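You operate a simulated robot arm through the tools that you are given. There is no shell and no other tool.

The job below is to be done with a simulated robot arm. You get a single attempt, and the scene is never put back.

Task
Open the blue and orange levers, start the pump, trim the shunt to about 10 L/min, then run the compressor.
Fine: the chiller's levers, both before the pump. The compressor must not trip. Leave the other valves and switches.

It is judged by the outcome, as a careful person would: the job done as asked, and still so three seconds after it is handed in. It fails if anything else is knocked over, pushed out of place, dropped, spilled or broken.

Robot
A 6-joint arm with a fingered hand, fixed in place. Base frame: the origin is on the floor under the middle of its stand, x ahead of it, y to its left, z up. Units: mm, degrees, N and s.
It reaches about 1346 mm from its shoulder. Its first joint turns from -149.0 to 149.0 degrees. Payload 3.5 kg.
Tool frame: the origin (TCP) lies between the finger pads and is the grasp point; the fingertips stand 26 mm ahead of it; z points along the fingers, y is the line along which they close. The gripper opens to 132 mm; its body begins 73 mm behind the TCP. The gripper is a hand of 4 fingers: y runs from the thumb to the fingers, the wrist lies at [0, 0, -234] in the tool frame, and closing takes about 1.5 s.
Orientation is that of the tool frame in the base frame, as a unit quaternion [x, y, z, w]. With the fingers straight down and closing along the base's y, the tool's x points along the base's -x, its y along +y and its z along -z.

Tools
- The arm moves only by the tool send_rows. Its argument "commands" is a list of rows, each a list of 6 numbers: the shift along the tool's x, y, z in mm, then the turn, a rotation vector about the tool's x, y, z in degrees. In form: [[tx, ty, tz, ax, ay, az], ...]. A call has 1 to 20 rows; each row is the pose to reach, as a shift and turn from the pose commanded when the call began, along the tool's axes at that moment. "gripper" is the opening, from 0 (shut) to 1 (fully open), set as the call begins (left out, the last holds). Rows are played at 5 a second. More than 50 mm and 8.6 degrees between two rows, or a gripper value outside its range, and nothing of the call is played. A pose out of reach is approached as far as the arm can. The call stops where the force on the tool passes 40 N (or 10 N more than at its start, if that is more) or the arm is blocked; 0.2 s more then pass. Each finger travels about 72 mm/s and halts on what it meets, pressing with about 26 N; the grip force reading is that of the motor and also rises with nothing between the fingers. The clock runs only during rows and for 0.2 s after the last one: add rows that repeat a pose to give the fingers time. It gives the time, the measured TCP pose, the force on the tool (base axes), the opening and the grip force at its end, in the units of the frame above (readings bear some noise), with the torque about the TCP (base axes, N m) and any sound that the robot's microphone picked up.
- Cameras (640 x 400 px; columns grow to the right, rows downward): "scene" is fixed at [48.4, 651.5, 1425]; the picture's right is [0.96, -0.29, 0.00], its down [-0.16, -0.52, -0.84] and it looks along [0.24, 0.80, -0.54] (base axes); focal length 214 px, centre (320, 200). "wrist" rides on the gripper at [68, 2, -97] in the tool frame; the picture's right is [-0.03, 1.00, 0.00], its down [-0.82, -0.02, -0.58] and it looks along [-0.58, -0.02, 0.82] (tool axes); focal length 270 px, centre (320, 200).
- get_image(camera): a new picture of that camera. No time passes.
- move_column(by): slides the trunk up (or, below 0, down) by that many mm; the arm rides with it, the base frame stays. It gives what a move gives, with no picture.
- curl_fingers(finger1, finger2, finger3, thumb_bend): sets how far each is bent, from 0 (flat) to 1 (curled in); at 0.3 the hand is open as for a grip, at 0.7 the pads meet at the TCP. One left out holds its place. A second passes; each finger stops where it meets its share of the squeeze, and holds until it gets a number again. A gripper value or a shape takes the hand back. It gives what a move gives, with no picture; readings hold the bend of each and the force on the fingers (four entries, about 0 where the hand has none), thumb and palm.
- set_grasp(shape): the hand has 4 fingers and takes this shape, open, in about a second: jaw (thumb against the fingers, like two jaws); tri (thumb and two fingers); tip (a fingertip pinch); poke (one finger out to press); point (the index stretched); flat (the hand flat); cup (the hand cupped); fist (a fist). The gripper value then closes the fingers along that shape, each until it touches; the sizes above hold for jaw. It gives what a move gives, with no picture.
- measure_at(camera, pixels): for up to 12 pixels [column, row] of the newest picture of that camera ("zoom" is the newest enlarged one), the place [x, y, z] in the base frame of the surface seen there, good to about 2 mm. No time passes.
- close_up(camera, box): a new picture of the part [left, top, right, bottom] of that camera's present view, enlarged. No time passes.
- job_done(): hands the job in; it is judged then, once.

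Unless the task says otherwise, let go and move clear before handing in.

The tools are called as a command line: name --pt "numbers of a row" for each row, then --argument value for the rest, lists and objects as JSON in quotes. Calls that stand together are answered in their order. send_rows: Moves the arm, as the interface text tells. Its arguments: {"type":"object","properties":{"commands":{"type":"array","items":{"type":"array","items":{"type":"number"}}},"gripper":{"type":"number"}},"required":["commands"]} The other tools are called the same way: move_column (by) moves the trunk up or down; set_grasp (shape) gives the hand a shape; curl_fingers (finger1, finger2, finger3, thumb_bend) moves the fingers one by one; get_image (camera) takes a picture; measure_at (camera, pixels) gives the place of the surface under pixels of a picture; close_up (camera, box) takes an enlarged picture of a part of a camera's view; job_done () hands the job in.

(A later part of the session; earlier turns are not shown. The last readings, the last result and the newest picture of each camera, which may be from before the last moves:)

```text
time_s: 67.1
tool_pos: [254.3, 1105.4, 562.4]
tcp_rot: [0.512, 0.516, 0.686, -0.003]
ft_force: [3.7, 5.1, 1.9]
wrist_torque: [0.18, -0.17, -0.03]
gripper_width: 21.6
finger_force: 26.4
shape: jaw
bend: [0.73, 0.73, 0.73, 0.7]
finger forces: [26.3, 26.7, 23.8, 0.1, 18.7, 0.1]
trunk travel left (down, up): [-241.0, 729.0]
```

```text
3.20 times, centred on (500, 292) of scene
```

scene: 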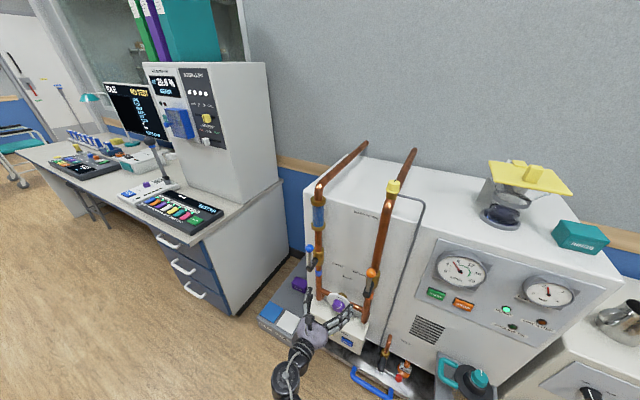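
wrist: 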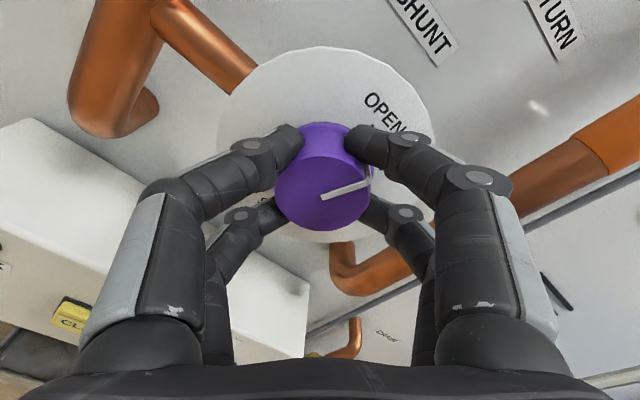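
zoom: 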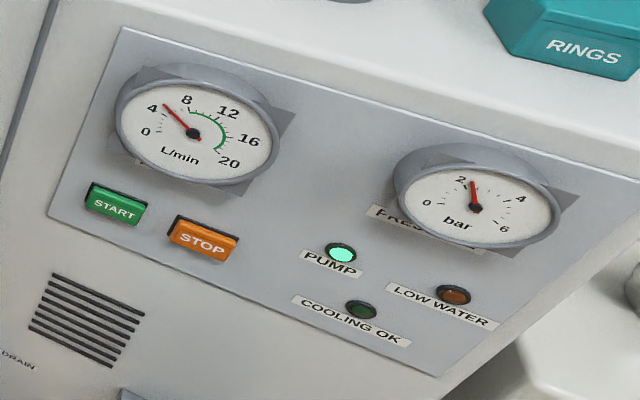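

The grip is now firm on all four digits. Flow fell slightly when the knob drifted toward OPEN, so turning clockwise toward SHUT should raise it. I'll turn 16° clockwise and read the gauge.

send_rows --pt "0 0 0 0 0 4" --pt "0 0 0 0 0 8" --pt "0 0 0 0 0 12" --pt "0 0 0 0 0 16" --pt "0 0 0 0 0 16" --pt "0 0 0 0 0 16" --pt "0 0 0 0 0 16" --pt "0 0 0 0 0 16"

get_image --camera "wrist"

close_up --camera "scene" --box '[420, 240, 520, 305]'

```text
time_s: 68.9
tool_pos: [254.3, 1105.9, 563.4]
tcp_rot: [0.579, 0.439, 0.679, -0.099]
ft_force: [10.0, 13.0, 9.1]
wrist_torque: [0.28, -0.34, 0.14]
gripper_width: 21.1
finger_force: 25.9
shape: jaw
bend: [0.73, 0.73, 0.73, 0.7]
finger forces: [31.2, 28.3, 22.3, 0.0, 18.9, 0.0]
trunk travel left (down, up): [-241.0, 729.0]
```

```text
taken
```

wrist: 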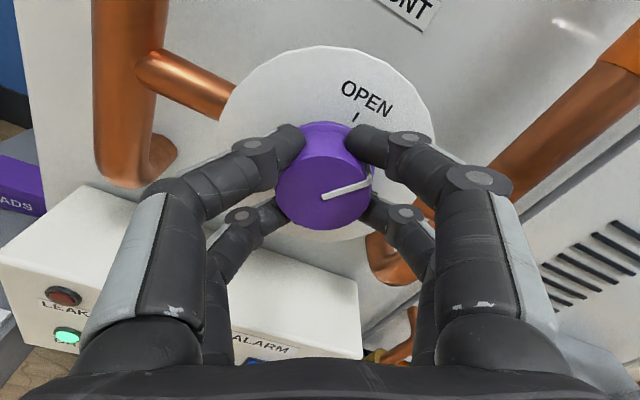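

```text
6.15 times, centred on (470, 272) of scene
```

zoom: 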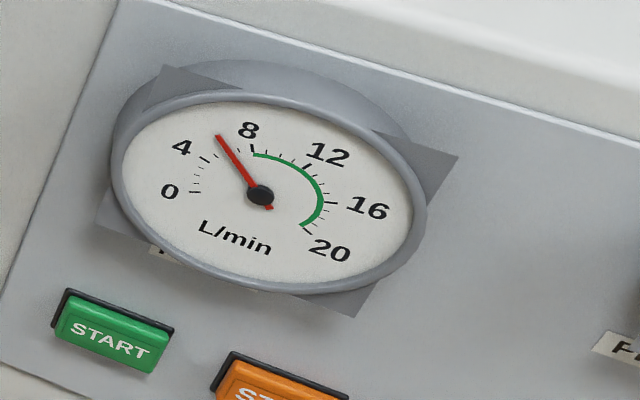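

The knob turned with the hand and the flow rose to about 6.4 L/min. I'll turn another 20° clockwise.

send_rows --pt "0 0 0 0 0 4" --pt "0 0 0 0 0 8" --pt "0 0 0 0 0 12" --pt "0 0 0 0 0 16" --pt "0 0 0 0 0 20" --pt "0 0 0 0 0 20" --pt "0 0 0 0 0 20" --pt "0 0 0 0 0 20" --pt "0 0 0 0 0 20"

get_image --camera "wrist"

close_up --camera "scene" --box '[420, 240, 520, 305]'

```text
time_s: 70.9
tool_pos: [254.8, 1106.0, 562.5]
tcp_rot: [0.647, 0.332, 0.652, -0.216]
ft_force: [10.5, 10.5, 14.1]
wrist_torque: [0.38, -0.43, 0.17]
gripper_width: 21.2
finger_force: 25.7
shape: jaw
bend: [0.73, 0.73, 0.73, 0.7]
finger forces: [33.2, 28.3, 22.0, 0.0, 19.6, 0.0]
trunk travel left (down, up): [-241.0, 729.0]
```

```text
taken
```

wrist: 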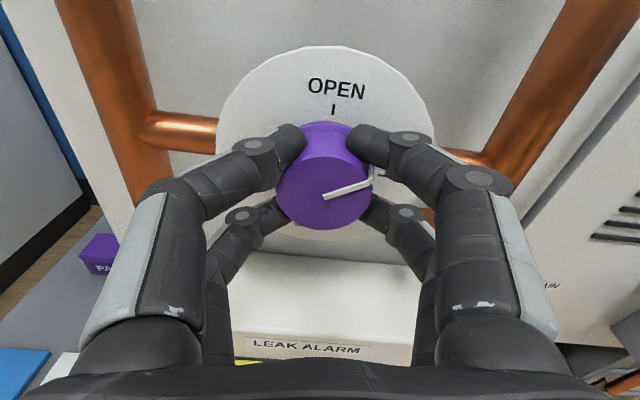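

```text
6.15 times, centred on (470, 272) of scene
```

zoom: 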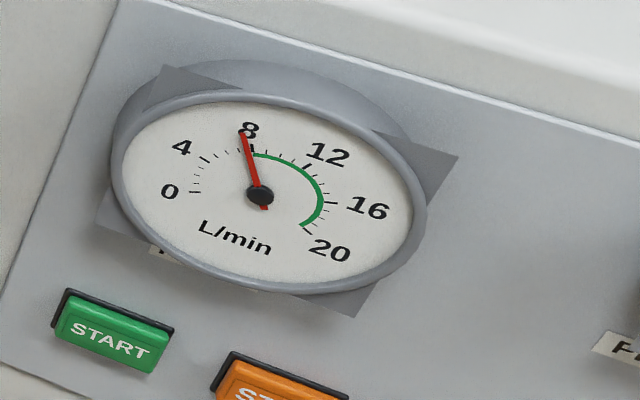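

Flow is now about 7.8 L/min and the knob is following. I need roughly 25° more, so I'll see how far the wrist can still turn.

send_rows --pt "0 0 0 0 0 4" --pt "0 0 0 0 0 8" --pt "0 0 0 0 0 12" --pt "0 0 0 0 0 12" --pt "0 0 0 0 0 12" --pt "0 0 0 0 0 12"

get_image --camera "wrist"

close_up --camera "scene" --box '[420, 240, 520, 305]'

```text
time_s: 71.5
tool_pos: [254.9, 1105.3, 563.1]
tcp_rot: [0.665, 0.303, 0.636, -0.249]
ft_force: [0.5, -0.1, 31.8]
wrist_torque: [0.75, -0.95, -0.16]
gripper_width: 20.6
finger_force: 25.7
shape: jaw
bend: [0.73, 0.73, 0.73, 0.71]
finger forces: [46.4, 28.7, 22.2, 0.1, 22.6, 0.1]
out of reach, approached as far as the arm can: row 2, 3
trunk travel left (down, up): [-241.0, 729.0]
stopped in row 3: the force on the tool passed its limit at 42 N (the readings are from after the stop); the commanded pose is now the measured one
```

```text
taken
```

wrist: 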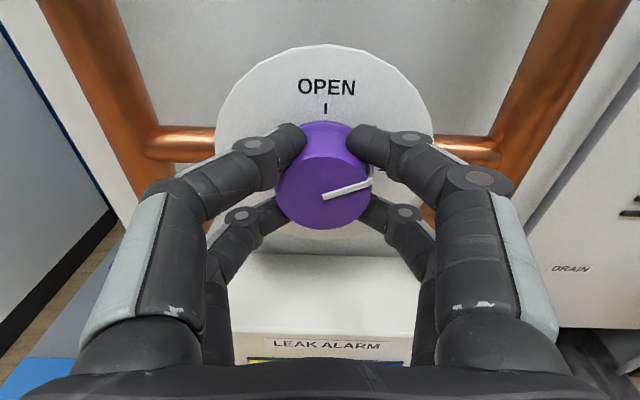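

```text
6.15 times, centred on (470, 272) of scene
```

zoom: 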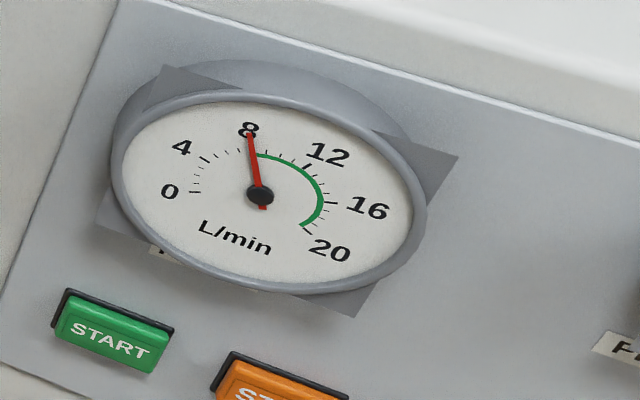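

The wrist is at its limit with flow about 8.1 L/min. I'll open the hand, roll back 50° counter-clockwise, and regrip.

send_rows --pt "0 0 0 0 0 0" --pt "0 0 0 0 0 0" --pt "0 0 0 0 0 0" --pt "0 0 0 0 0 0" --gripper 0.5

send_rows --pt "0 0 0 0 0 -7.5" --pt "0 0 0 0 0 -15" --pt "0 0 0 0 0 -22.5" --pt "0 0 0 0 0 -30" --pt "0 0 0 0 0 -37.5" --pt "0 0 0 0 0 -45" --pt "0 0 0 0 0 -52" --pt "0 0 0 0 0 -52"

get_image --camera "wrist"

close_up --camera "scene" --box '[420, 240, 520, 305]'

```text
time_s: 72.5
tool_pos: [254.9, 1107.1, 558.9]
tcp_rot: [0.668, 0.301, 0.633, -0.249]
ft_force: [-0.7, 0.0, -0.6]
wrist_torque: [-0.05, -0.01, 0.02]
gripper_width: 65.5
finger_force: 0.0
shape: jaw
bend: [0.73, 0.73, 0.73, 0.7]
finger forces: [0.0, 0.0, 0.0, 0.0, 0.0, 0.0]
trunk travel left (down, up): [-241.0, 729.0]
```

```text
time_s: 74.3
tool_pos: [254.2, 1107.4, 558.5]
tcp_rot: [0.468, 0.565, 0.678, 0.054]
ft_force: [-0.1, 1.2, 0.0]
wrist_torque: [-0.02, 0.01, 0.03]
gripper_width: 65.3
finger_force: 0.1
shape: jaw
bend: [0.73, 0.73, 0.73, 0.7]
finger forces: [0.0, 0.0, 0.1, 0.0, 0.0, 0.1]
trunk travel left (down, up): [-241.0, 729.0]
```

```text
taken
```

wrist: 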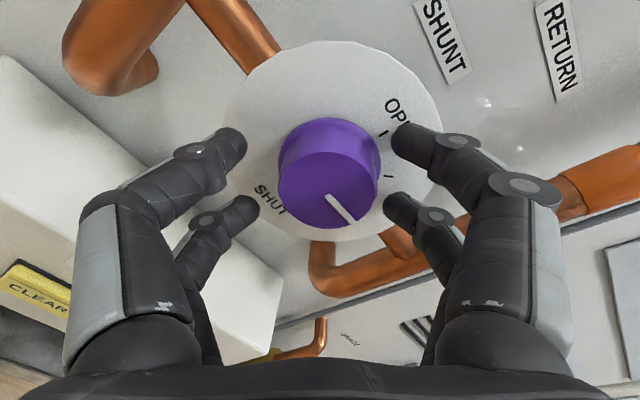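

```text
6.15 times, centred on (470, 272) of scene
```

zoom: 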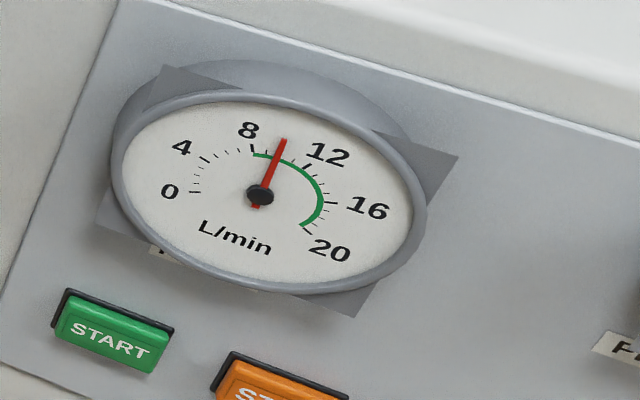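

The flow now reads about 10, so the gauge had been lagging or the knob moved on release. I'll zoom in on the gauge and the knob.

close_up --camera "scene" --box '[440, 253, 490, 284]'

close_up --camera "wrist" --box '[220, 30, 450, 250]'

close_up --camera "scene" --box '[400, 230, 600, 355]'

```text
12.80 times, centred on (465, 268) of scene
```

zoom: 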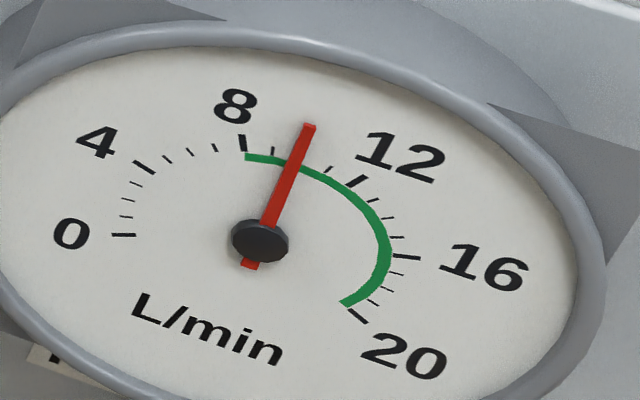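

```text
1.82 times, centred on (335, 140) of wrist
```

zoom: 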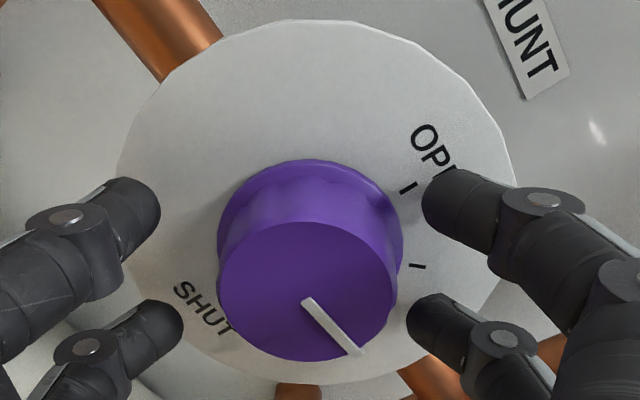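

```text
3.20 times, centred on (500, 292) of scene
```

zoom: 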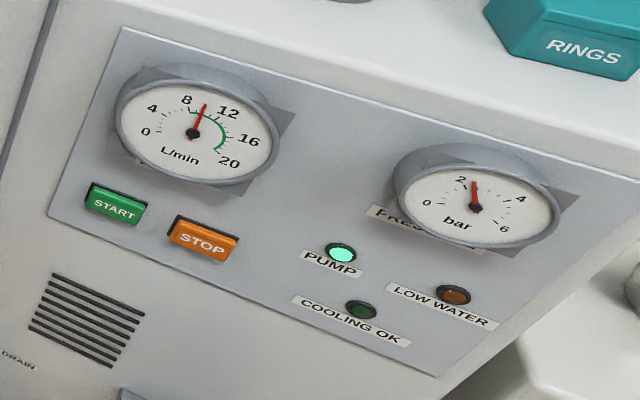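

At this zoom, ticks 9 (272,150) and 11 (328,168) bracket the needle, so it reads very nearly 10 L/min. I'll wait a couple of seconds with the hand clear to see if it settles and whether COOLING OK lights.

send_rows --pt "0 0 0 0 0 0" --pt "0 0 0 0 0 0" --pt "0 0 0 0 0 0" --pt "0 0 0 0 0 0" --pt "0 0 0 0 0 0" --pt "0 0 0 0 0 0" --pt "0 0 0 0 0 0" --pt "0 0 0 0 0 0" --pt "0 0 0 0 0 0" --pt "0 0 0 0 0 0" --pt "0 0 0 0 0 0" --pt "0 0 0 0 0 0"

close_up --camera "scene" --box '[440, 253, 490, 284]'

close_up --camera "scene" --box '[400, 230, 600, 355]'

```text
time_s: 76.9
tool_pos: [254.9, 1106.3, 557.8]
tcp_rot: [0.468, 0.564, 0.678, 0.054]
ft_force: [0.3, -0.3, 0.4]
wrist_torque: [0.02, 0.02, 0.02]
gripper_width: 65.4
finger_force: 0.1
shape: jaw
bend: [0.73, 0.73, 0.73, 0.7]
finger forces: [0.1, 0.0, 0.0, 0.1, 0.0, 0.1]
trunk travel left (down, up): [-241.0, 729.0]
```

```text
12.80 times, centred on (465, 268) of scene
```

zoom: 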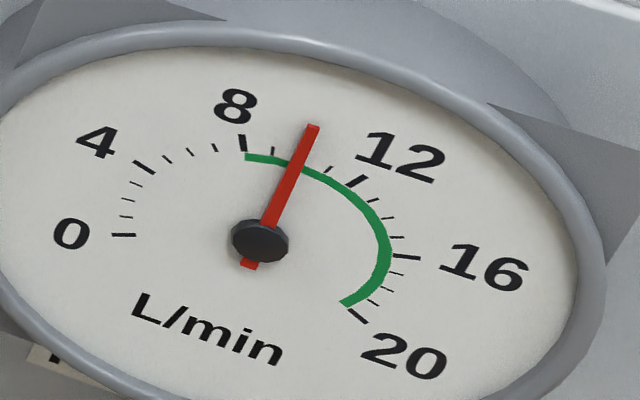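

```text
3.20 times, centred on (500, 292) of scene
```

zoom: 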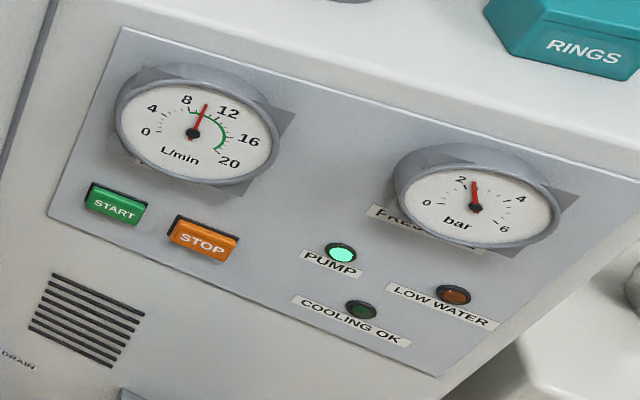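

Flow is steady at about 10.1 L/min with the hand not touching the knob. COOLING OK is still dark, so I'll back away carefully and give it more time while I watch.

send_rows --pt "-0.7 -1.4 -20 0 0 0" --pt "-1.3 -2.7 -40 0 0 0" --pt "-2 -4.1 -60 0 0 0" --pt "-2.6 -5.5 -80 0 0 0" --pt "-2.6 -5.5 -80 0 0 0" --pt "-2.6 -5.5 -80 0 0 0" --pt "-2.6 -5.5 -80 0 0 0" --pt "-2.6 -5.5 -80 0 0 0" --pt "-2.6 -5.5 -80 0 0 0" --pt "-2.6 -5.5 -80 0 0 0"

close_up --camera "scene" --box '[400, 230, 600, 355]'

get_image --camera "scene"

get_image --camera "wrist"

```text
time_s: 79.1
tool_pos: [196.7, 1049.6, 558.5]
tcp_rot: [0.467, 0.564, 0.678, 0.054]
ft_force: [0.8, 0.2, -0.1]
wrist_torque: [0.0, 0.0, 0.02]
gripper_width: 65.3
finger_force: 0.0
shape: jaw
bend: [0.73, 0.73, 0.73, 0.7]
finger forces: [0.0, 0.0, 0.1, 0.0, 0.0, 0.0]
trunk travel left (down, up): [-241.0, 729.0]
```

```text
3.20 times, centred on (500, 292) of scene
```

zoom: 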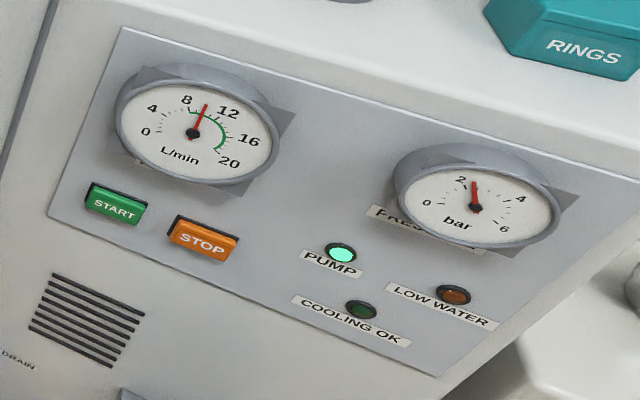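

```text
taken
```

scene: 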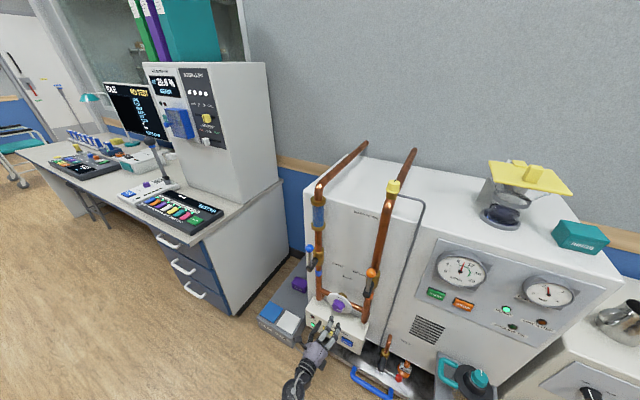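

```text
taken
```

wrist: 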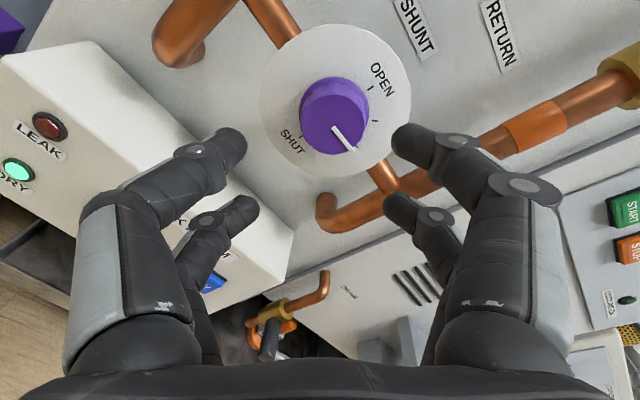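

COOLING OK is still dark. Before touching the compressor I'll look closely at its panel, so I'll retract, roll upright, and raise.

send_rows --pt "-1.1 -2.3 -33 0 0 7" --pt "-2.2 -4.6 -66 0 0 14" --pt "-3.3 -6.9 -99 0 0 21" --pt "-3.3 -6.9 -99.8 0 0 28" --pt "-3.3 -6.9 -99.8 0 0 35" --pt "-3.3 -6.9 -99.8 0 0 42" --pt "-3.3 -6.9 -99.8 0 0 46" --pt "-3.3 -6.9 -99.8 0 0 46"

move_column --by 340

close_up --camera "scene" --box '[400, 230, 600, 355]'

get_image --camera "wrist"

```text
time_s: 80.9
tool_pos: [127.6, 980.2, 557.8]
tcp_rot: [0.652, 0.336, 0.644, -0.216]
ft_force: [0.0, 0.3, 0.3]
wrist_torque: [0.01, 0.0, 0.02]
gripper_width: 65.5
finger_force: 0.0
shape: jaw
bend: [0.73, 0.73, 0.73, 0.7]
finger forces: [0.0, 0.1, 0.0, 0.0, 0.0, 0.0]
trunk travel left (down, up): [-241.0, 729.0]
```

```text
time_s: 84.3
tool_pos: [127.5, 980.2, 898.3]
tcp_rot: [0.652, 0.337, 0.644, -0.216]
ft_force: [-0.7, 0.3, -0.6]
wrist_torque: [0.02, -0.01, 0.0]
gripper_width: 65.6
finger_force: 0.0
shape: jaw
bend: [0.73, 0.73, 0.73, 0.7]
finger forces: [0.1, 0.1, 0.0, 0.0, 0.1, 0.0]
trunk travel left (down, up): [-581.0, 389.0]
```

```text
3.20 times, centred on (500, 292) of scene
```

zoom: 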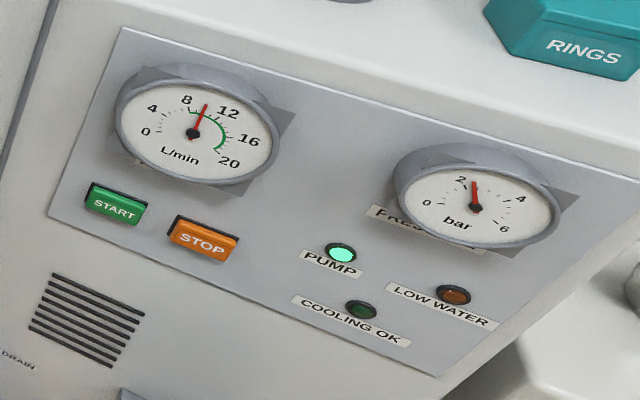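

```text
taken
```

wrist: 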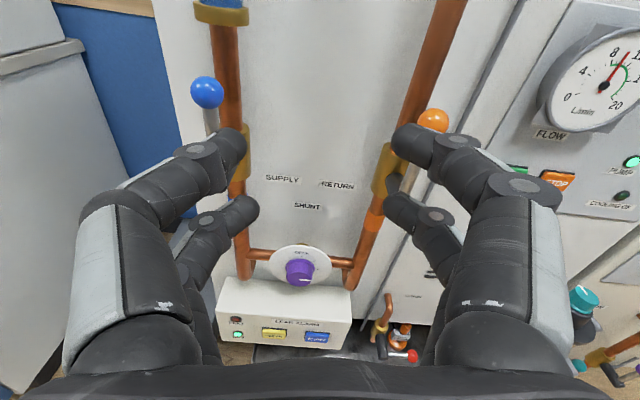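

Flow is stable at 10. Next I'll move along to the right to see the compressor's panel.

send_rows --pt "-7.1 45.6 -0.7 0 0 0" --pt "-14.2 91.2 -1.4 0 0 0" --pt "-21.3 136.8 -2.1 0 0 0" --pt "-28.4 182.4 -2.8 0 0 0" --pt "-35.5 228 -3.5 0 0 0" --pt "-42.6 273.6 -4.2 0 0 0" --pt "-49.7 319.2 -4.9 0 0 0" --pt "-56.9 364.8 -5.6 0 0 0" --pt "-64 410.4 -6.3 0 0 0" --pt "-71.1 456 -7 0 0 0" --pt "-78.2 501.6 -7.7 0 0 0" --pt "-85.3 547.2 -8.4 0 0 0" --pt "-92.4 592.8 -9.1 0 0 0" --pt "-92.4 592.8 -9.1 0 0 0"

get_image --camera "wrist"

close_up --camera "scene" --box '[400, 230, 600, 355]'

```text
time_s: 87.3
tool_pos: [550.3, 553.1, 898.7]
tcp_rot: [0.651, 0.336, 0.645, -0.216]
ft_force: [0.0, 0.1, -0.3]
wrist_torque: [-0.07, -0.02, 0.01]
gripper_width: 65.5
finger_force: 0.1
shape: jaw
bend: [0.73, 0.73, 0.73, 0.7]
finger forces: [0.0, 0.0, 0.0, 0.0, 0.1, 0.1]
trunk travel left (down, up): [-581.0, 389.0]
```

```text
taken
```

wrist: 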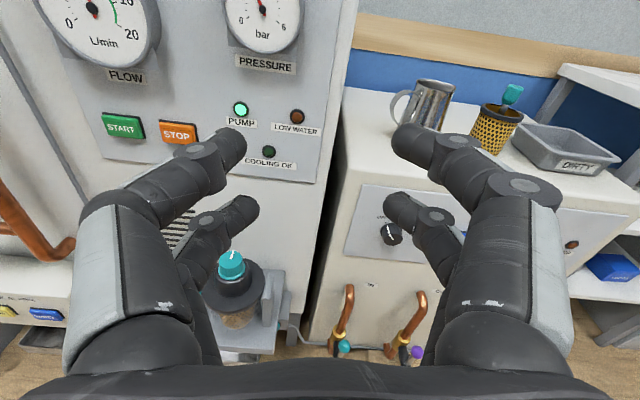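

```text
3.20 times, centred on (500, 292) of scene
```

zoom: 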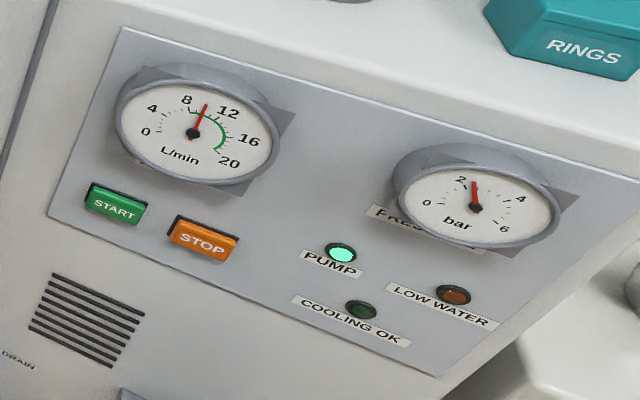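

close_up --camera "wrist" --box '[300, 270, 460, 370]'

close_up --camera "wrist" --box '[340, 180, 440, 260]'

close_up --camera "wrist" --box '[170, 90, 340, 350]'

measure_at --camera "wrist" --pixels '[[392, 238], [372, 205], [352, 240], [368, 260], [420, 195], [345, 200], [343, 346], [416, 352], [348, 300], [420, 310], [233, 262], [330, 260]]'

```text
4.00 times, centred on (380, 320) of wrist
```

zoom: 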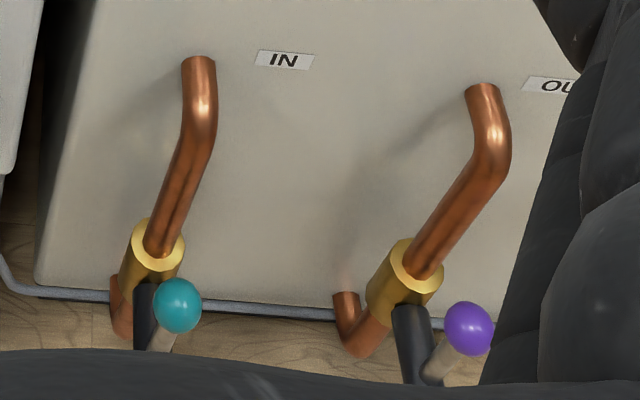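

```text
5.00 times, centred on (390, 220) of wrist
```

zoom: 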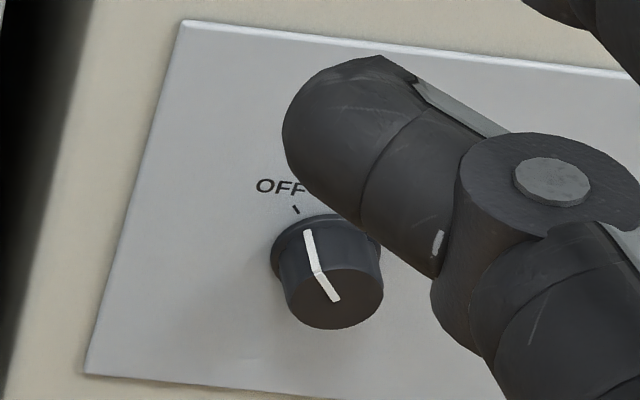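

```text
1.54 times, centred on (255, 220) of wrist
```

zoom: 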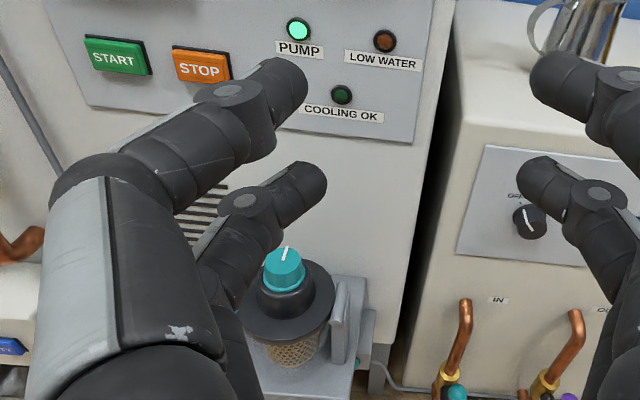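

```text
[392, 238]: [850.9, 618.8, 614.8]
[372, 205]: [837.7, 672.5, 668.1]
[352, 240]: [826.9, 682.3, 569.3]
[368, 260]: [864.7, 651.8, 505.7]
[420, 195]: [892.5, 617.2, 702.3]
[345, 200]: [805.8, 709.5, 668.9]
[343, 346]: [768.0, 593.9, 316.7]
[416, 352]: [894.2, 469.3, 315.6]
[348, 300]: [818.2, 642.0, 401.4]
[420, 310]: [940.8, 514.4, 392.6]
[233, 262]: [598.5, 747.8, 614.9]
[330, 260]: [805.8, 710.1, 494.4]
```

The compressor's own teal and purple levers stand upright, in line with their pipes, so they are open and should be left alone. The OFF/RUN knob is small (about 37 mm), so I'll see whether the "tri" shape gives a better pinch for it. I'll test this here in free space.

set_grasp --shape "tri"

get_image --camera "wrist"

send_rows --pt "0 0 0 0 0 0" --pt "0 0 0 0 0 0" --pt "0 0 0 0 0 0" --pt "0 0 0 0 0 0" --pt "0 0 0 0 0 0" --pt "0 0 0 0 0 0" --pt "0 0 0 0 0 0" --gripper 0

get_image --camera "wrist"

close_up --camera "scene" --box '[400, 230, 600, 355]'

```text
time_s: 88.2
tool_pos: [551.2, 553.6, 898.9]
tcp_rot: [0.652, 0.336, 0.645, -0.216]
ft_force: [-0.2, 0.3, -0.1]
wrist_torque: [0.01, 0.01, -0.02]
gripper_width: 131.9
finger_force: 0.0
shape: tri
bend: [0.3, 0.3, 0.3, 0.3]
finger forces: [0.0, 0.0, 0.0, 0.0, 0.0, 0.2]
trunk travel left (down, up): [-581.0, 389.0]
```

```text
taken
```

wrist: 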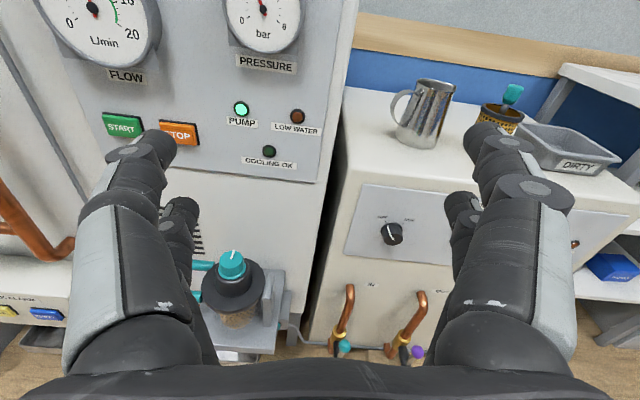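

```text
time_s: 89.8
tool_pos: [551.7, 554.3, 897.8]
tcp_rot: [0.651, 0.338, 0.644, -0.216]
ft_force: [-0.6, -0.1, 0.7]
wrist_torque: [-0.02, 0.05, 0.01]
gripper_width: 0.1
finger_force: 26.5
shape: tri
bend: [0.62, 0.63, 0.63, 0.7]
finger forces: [0.0, 0.1, 0.1, 0.0, 0.0, 0.0]
trunk travel left (down, up): [-581.0, 389.0]
```

```text
taken
```

wrist: 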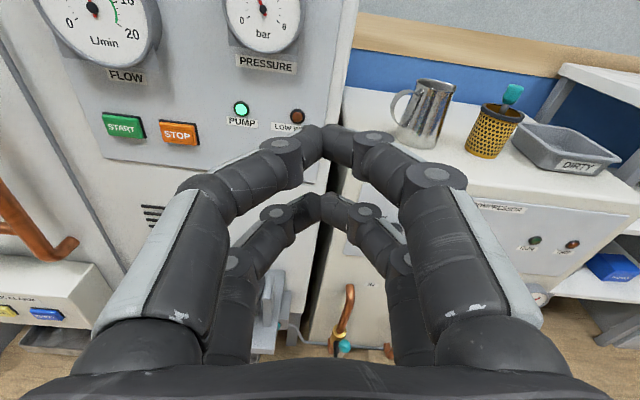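

```text
3.20 times, centred on (500, 292) of scene
```

zoom: 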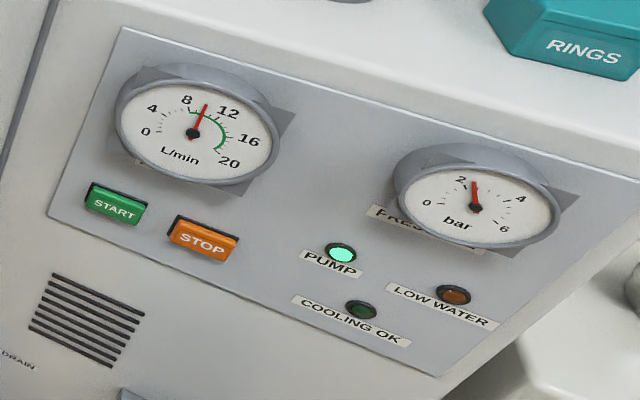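

"Tri" closes the same way, so I'll use the jaw. COOLING OK is still dark after about 17 s at 10 L/min and may need more time. I'll move in front of the compressor knob and lower while the clock runs.

set_grasp --shape "jaw"

send_rows --pt "-6.1 39.5 -0.6 0 0 0" --pt "-12.3 79 -1.2 0 0 0" --pt "-18.4 118.5 -1.8 0 0 0" --pt "-24.6 158 -2.4 0 0 0" --pt "-24.6 158 -2.4 0 0 0"

move_column --by -230

get_image --camera "wrist"

get_image --camera "scene"

```text
time_s: 90.7
tool_pos: [550.8, 554.3, 897.7]
tcp_rot: [0.651, 0.337, 0.645, -0.216]
ft_force: [0.6, -0.2, 0.0]
wrist_torque: [0.01, 0.01, -0.01]
gripper_width: 131.8
finger_force: 0.1
shape: jaw
bend: [0.3, 0.3, 0.3, 0.3]
finger forces: [0.1, 0.0, 0.1, 0.1, 0.1, 0.0]
trunk travel left (down, up): [-581.0, 389.0]
```

```text
time_s: 91.9
tool_pos: [664.3, 441.5, 898.4]
tcp_rot: [0.651, 0.337, 0.645, -0.216]
ft_force: [-0.3, 0.4, 0.0]
wrist_torque: [0.0, 0.01, -0.03]
gripper_width: 132.0
finger_force: 0.0
shape: jaw
bend: [0.3, 0.3, 0.3, 0.3]
finger forces: [0.0, 0.0, 0.1, 0.1, 0.1, 0.1]
trunk travel left (down, up): [-581.0, 389.0]
```

```text
time_s: 94.3
tool_pos: [665.5, 442.1, 668.5]
tcp_rot: [0.651, 0.337, 0.645, -0.215]
ft_force: [1.1, 0.4, 0.7]
wrist_torque: [-0.01, 0.0, 0.01]
gripper_width: 132.0
finger_force: 0.0
shape: jaw
bend: [0.3, 0.3, 0.3, 0.3]
finger forces: [0.0, 0.0, 0.1, 0.0, 0.0, 0.0]
trunk travel left (down, up): [-351.0, 619.0]
```

```text
taken
```

wrist: 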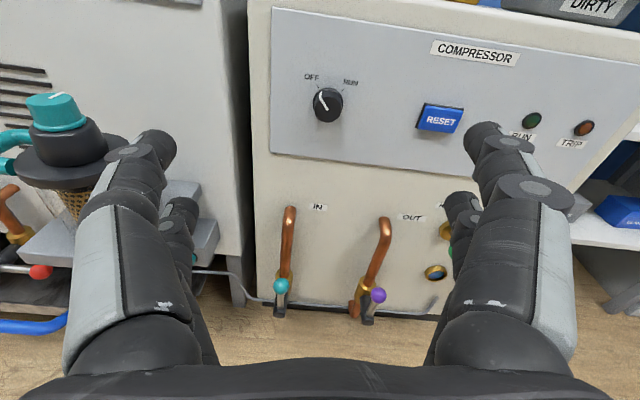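

```text
taken
```

scene: 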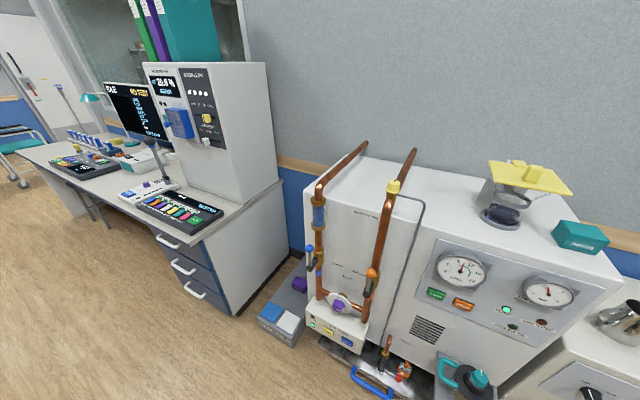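

The compressor panel is in view: knob at (327,104), with OFF up-left and RUN up-right, and RESET at (440,118). I'll zoom in and measure, and check the COOLING OK lamp.

close_up --camera "wrist" --box '[280, 60, 380, 140]'

measure_at --camera "wrist" --pixels '[[327, 108], [315, 104], [341, 104], [327, 118], [327, 98], [300, 100], [360, 100], [327, 140], [440, 118], [281, 285], [378, 294], [95, 140]]'

close_up --camera "scene" --box '[420, 250, 580, 350]'

```text
5.00 times, centred on (330, 100) of wrist
```

zoom: 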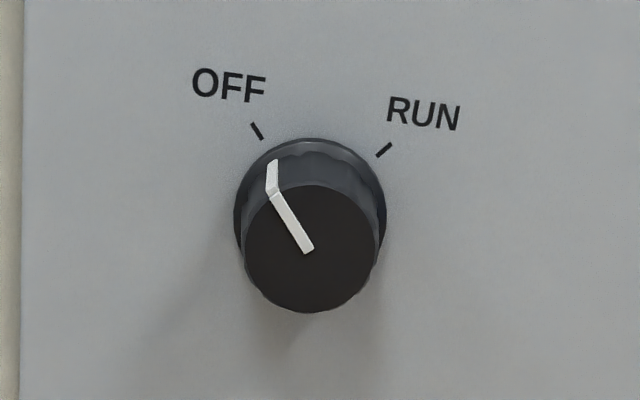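

```text
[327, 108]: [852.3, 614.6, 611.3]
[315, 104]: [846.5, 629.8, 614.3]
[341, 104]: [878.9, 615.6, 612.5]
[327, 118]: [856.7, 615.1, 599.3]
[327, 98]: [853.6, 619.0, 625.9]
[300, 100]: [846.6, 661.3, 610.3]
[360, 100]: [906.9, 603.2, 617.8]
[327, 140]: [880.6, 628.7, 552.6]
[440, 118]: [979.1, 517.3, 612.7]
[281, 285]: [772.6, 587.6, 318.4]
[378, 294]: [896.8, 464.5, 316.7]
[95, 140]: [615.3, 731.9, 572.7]
```

```text
4.00 times, centred on (500, 300) of scene
```

zoom: 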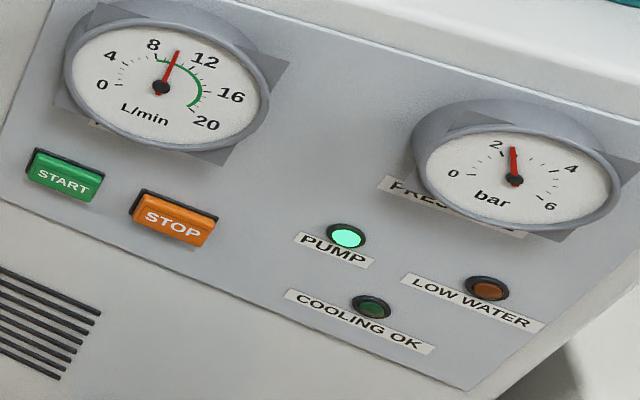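

OFF and RUN are about 90° apart, at -45° and +45°. The knob centre is near a=169, z=610, with its front at d≈1037 and the panel at 1067. COOLING OK is still dark. I'll pre-roll the hand 86° counter-clockwise so it can then turn clockwise, and keep watching the lamp.

send_rows --pt "0 0 0 0 0 -8" --pt "0 0 0 0 0 -16" --pt "0 0 0 0 0 -24" --pt "0 0 0 0 0 -32" --pt "0 0 0 0 0 -40" --pt "0 0 0 0 0 -48" --pt "0 0 0 0 0 -56" --pt "0 0 0 0 0 -64" --pt "0 0 0 0 0 -72" --pt "0 0 0 0 0 -80" --pt "0 0 0 0 0 -86" --pt "0 0 0 0 0 -86" --gripper 0.62

move_column --by -57

get_image --camera "wrist"

close_up --camera "scene" --box '[420, 250, 580, 350]'

```text
time_s: 96.9
tool_pos: [664.3, 441.8, 667.8]
tcp_rot: [0.246, 0.69, 0.619, 0.283]
ft_force: [-0.4, -0.9, -0.2]
wrist_torque: [0.03, -0.01, 0.0]
gripper_width: 82.3
finger_force: 0.0
shape: jaw
bend: [0.71, 0.71, 0.71, 0.71]
finger forces: [0.0, 0.1, 0.0, 0.0, 0.0, 0.0]
trunk travel left (down, up): [-351.0, 619.0]
```

```text
time_s: 97.8
tool_pos: [665.9, 442.3, 611.5]
tcp_rot: [0.247, 0.69, 0.619, 0.283]
ft_force: [-0.2, 0.0, -0.9]
wrist_torque: [0.01, 0.0, 0.01]
gripper_width: 82.3
finger_force: 0.0
shape: jaw
bend: [0.71, 0.71, 0.71, 0.71]
finger forces: [0.0, 0.1, 0.0, 0.0, 0.0, 0.0]
trunk travel left (down, up): [-294.0, 676.0]
```

```text
taken
```

wrist: 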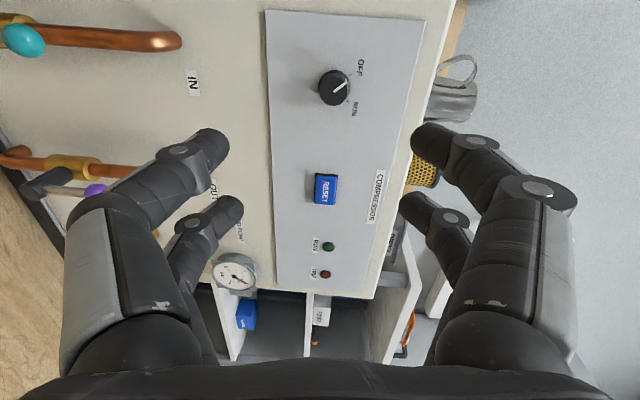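

```text
4.00 times, centred on (500, 300) of scene
```

zoom: 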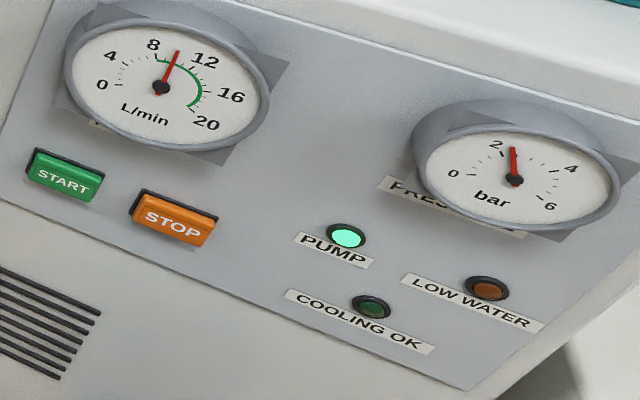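

The roll worked. COOLING OK is still dark, so I'll wait longer at this safe standoff before running anything.

send_rows --pt "0 0 0 0 0 0" --pt "0 0 0 0 0 0" --pt "0 0 0 0 0 0" --pt "0 0 0 0 0 0" --pt "0 0 0 0 0 0" --pt "0 0 0 0 0 0" --pt "0 0 0 0 0 0" --pt "0 0 0 0 0 0" --pt "0 0 0 0 0 0" --pt "0 0 0 0 0 0" --pt "0 0 0 0 0 0" --pt "0 0 0 0 0 0" --pt "0 0 0 0 0 0" --pt "0 0 0 0 0 0" --pt "0 0 0 0 0 0" --pt "0 0 0 0 0 0" --pt "0 0 0 0 0 0" --pt "0 0 0 0 0 0" --pt "0 0 0 0 0 0" --pt "0 0 0 0 0 0"

send_rows --pt "0 0 0 0 0 0" --pt "0 0 0 0 0 0" --pt "0 0 0 0 0 0" --pt "0 0 0 0 0 0" --pt "0 0 0 0 0 0" --pt "0 0 0 0 0 0" --pt "0 0 0 0 0 0" --pt "0 0 0 0 0 0" --pt "0 0 0 0 0 0" --pt "0 0 0 0 0 0" --pt "0 0 0 0 0 0" --pt "0 0 0 0 0 0" --pt "0 0 0 0 0 0" --pt "0 0 0 0 0 0" --pt "0 0 0 0 0 0" --pt "0 0 0 0 0 0" --pt "0 0 0 0 0 0" --pt "0 0 0 0 0 0" --pt "0 0 0 0 0 0" --pt "0 0 0 0 0 0"

close_up --camera "scene" --box '[420, 250, 580, 350]'

close_up --camera "scene" --box '[440, 253, 490, 284]'

close_up --camera "scene" --box '[295, 130, 455, 330]'

```text
time_s: 102.0
tool_pos: [664.6, 441.1, 611.6]
tcp_rot: [0.246, 0.691, 0.619, 0.282]
ft_force: [-0.4, -1.0, -0.1]
wrist_torque: [0.0, 0.01, -0.02]
gripper_width: 82.6
finger_force: 0.0
shape: jaw
bend: [0.71, 0.71, 0.71, 0.71]
finger forces: [0.0, 0.1, 0.0, 0.0, 0.0, 0.0]
trunk travel left (down, up): [-294.0, 676.0]
```

```text
time_s: 106.2
tool_pos: [663.7, 441.3, 612.1]
tcp_rot: [0.247, 0.69, 0.619, 0.282]
ft_force: [-0.1, -0.1, -0.3]
wrist_torque: [0.01, 0.02, -0.01]
gripper_width: 82.5
finger_force: 0.1
shape: jaw
bend: [0.71, 0.71, 0.71, 0.71]
finger forces: [0.1, 0.0, 0.0, 0.0, 0.0, 0.0]
trunk travel left (down, up): [-294.0, 676.0]
```

```text
4.00 times, centred on (500, 300) of scene
```

zoom: 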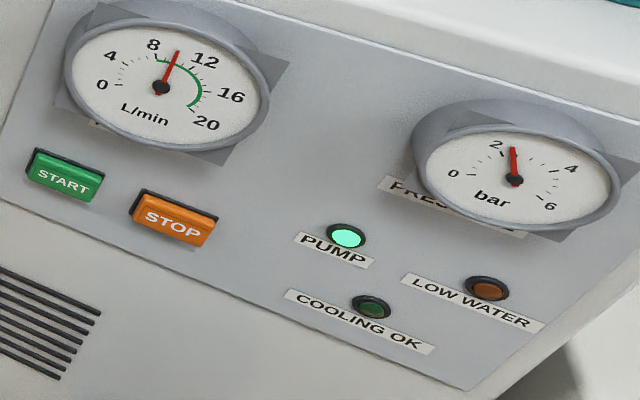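

```text
12.80 times, centred on (465, 268) of scene
```

zoom: 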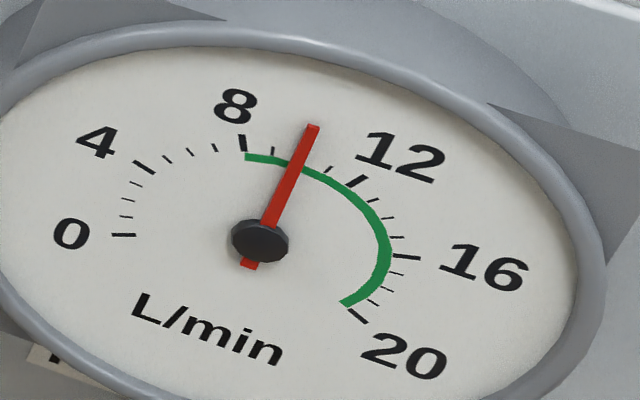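

```text
2.00 times, centred on (375, 230) of scene
```

zoom: 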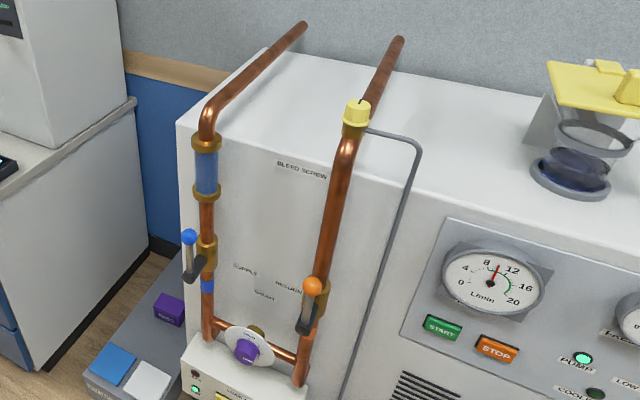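

COOLING OK stays dark even after about 34 s at a steady 10 L/min, so it may only report once the compressor is running. I'll check the compressor's lamps and its own gauge before deciding.

close_up --camera "wrist" --box '[200, 240, 300, 310]'

close_up --camera "wrist" --box '[250, 40, 450, 300]'

```text
5.71 times, centred on (250, 275) of wrist
```

zoom: 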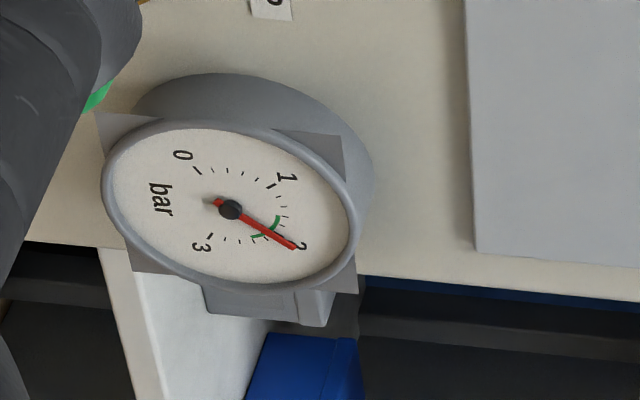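

```text
1.54 times, centred on (350, 170) of wrist
```

zoom: 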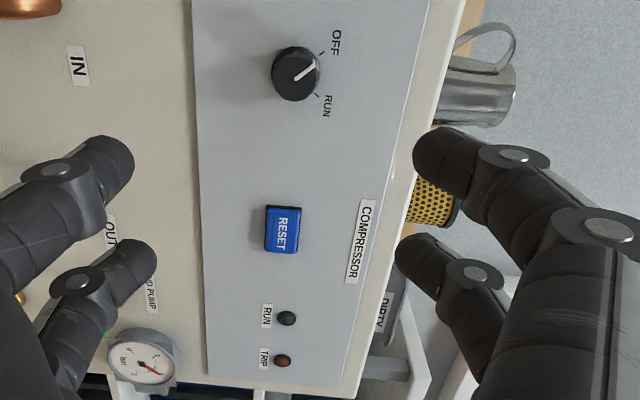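

The compressor's own gauge sits at 2.0 bar, in its green band, and TRIP is dark, so nothing looks wrong there. I'll approach the knob, stopping short for a final alignment.

send_rows --pt "-3.1 2.7 40 0 0 0" --pt "-6.2 5.4 80 0 0 0" --pt "-9.2 8 120 0 0 0" --pt "-12.3 10.7 160 0 0 0" --pt "-15.4 13.4 199.4 0 0 0" --pt "-15.4 13.4 199.4 0 0 0"

get_image --camera "wrist"

close_up --camera "scene" --box '[420, 250, 580, 350]'

```text
time_s: 107.7
tool_pos: [815.4, 575.0, 610.4]
tcp_rot: [0.246, 0.691, 0.618, 0.282]
ft_force: [1.1, 0.6, -0.5]
wrist_torque: [-0.01, 0.0, 0.02]
gripper_width: 82.4
finger_force: 0.0
shape: jaw
bend: [0.71, 0.71, 0.71, 0.71]
finger forces: [0.0, 0.1, 0.0, 0.1, 0.1, 0.0]
trunk travel left (down, up): [-294.0, 676.0]
```

```text
taken
```

wrist: 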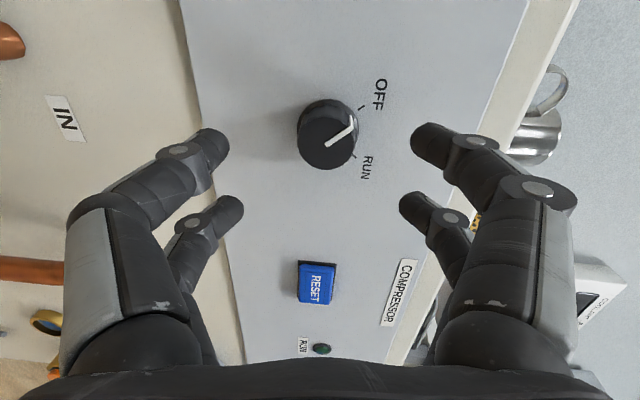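

```text
4.00 times, centred on (500, 300) of scene
```

zoom: 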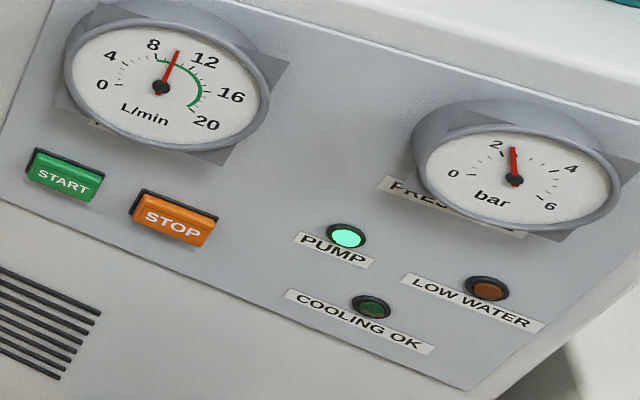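

measure_at --camera "wrist" --pixels '[[326, 142], [302, 140], [350, 145], [326, 164], [328, 118], [218, 145], [422, 145], [235, 205], [408, 207], [330, 200], [316, 282], [260, 130]]'

close_up --camera "wrist" --box '[260, 70, 400, 190]'

```text
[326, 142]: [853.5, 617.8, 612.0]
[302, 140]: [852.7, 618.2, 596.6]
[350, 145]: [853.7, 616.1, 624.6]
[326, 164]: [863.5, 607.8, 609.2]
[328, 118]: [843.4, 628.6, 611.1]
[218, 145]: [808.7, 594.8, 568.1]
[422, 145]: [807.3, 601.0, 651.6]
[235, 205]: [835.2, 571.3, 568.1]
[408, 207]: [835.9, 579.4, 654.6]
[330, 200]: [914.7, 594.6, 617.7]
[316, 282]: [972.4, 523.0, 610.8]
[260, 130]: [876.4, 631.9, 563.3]
```

```text
3.33 times, centred on (330, 130) of wrist
```

zoom: 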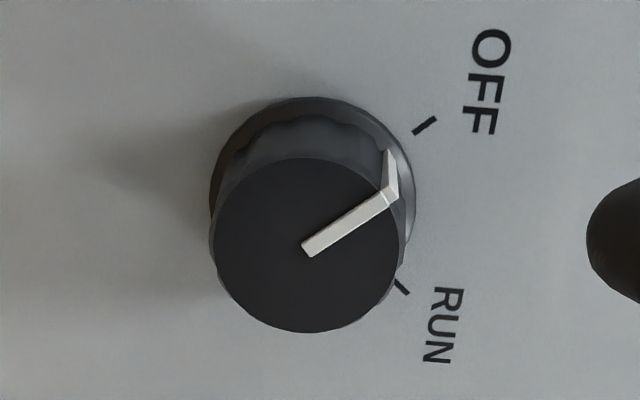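

The knob centre is at a≈167.5, z≈611, radius about 17 mm. I'll fine-align the TCP on that axis and straddle the knob, with the tips about 7 mm short of the panel.

move_column --by 2

send_rows --pt "1.5 1.2 15 0 0 0" --pt "1.5 2.4 30 0 0 0" --pt "1.4 3.4 44 0 0 0" --pt "1.3 3.9 51 0 0 0" --pt "1.3 3.9 51 0 0 0"

get_image --camera "wrist"

close_up --camera "scene" --box '[420, 250, 580, 350]'

```text
time_s: 108.2
tool_pos: [814.6, 572.9, 614.0]
tcp_rot: [0.247, 0.691, 0.618, 0.282]
ft_force: [0.2, -0.3, -0.1]
wrist_torque: [-0.01, 0.0, 0.02]
gripper_width: 82.3
finger_force: 0.0
shape: jaw
bend: [0.71, 0.71, 0.71, 0.71]
finger forces: [0.1, 0.0, 0.0, 0.0, 0.1, 0.1]
trunk travel left (down, up): [-296.0, 674.0]
```

```text
time_s: 109.4
tool_pos: [849.2, 612.1, 612.4]
tcp_rot: [0.248, 0.691, 0.618, 0.282]
ft_force: [-1.0, 0.3, 0.5]
wrist_torque: [0.02, 0.0, -0.01]
gripper_width: 82.2
finger_force: 0.1
shape: jaw
bend: [0.71, 0.71, 0.71, 0.71]
finger forces: [0.1, 0.0, 0.1, 0.0, 0.1, 0.0]
trunk travel left (down, up): [-296.0, 674.0]
```

```text
taken
```

wrist: 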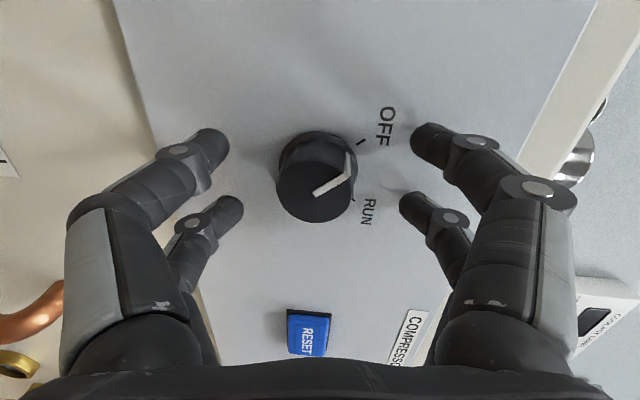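

```text
4.00 times, centred on (500, 300) of scene
```

zoom: 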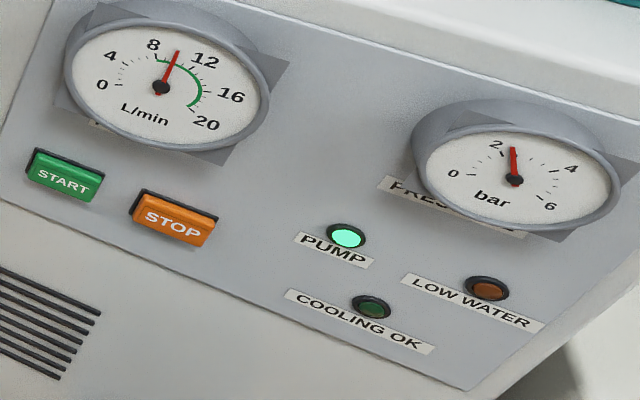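

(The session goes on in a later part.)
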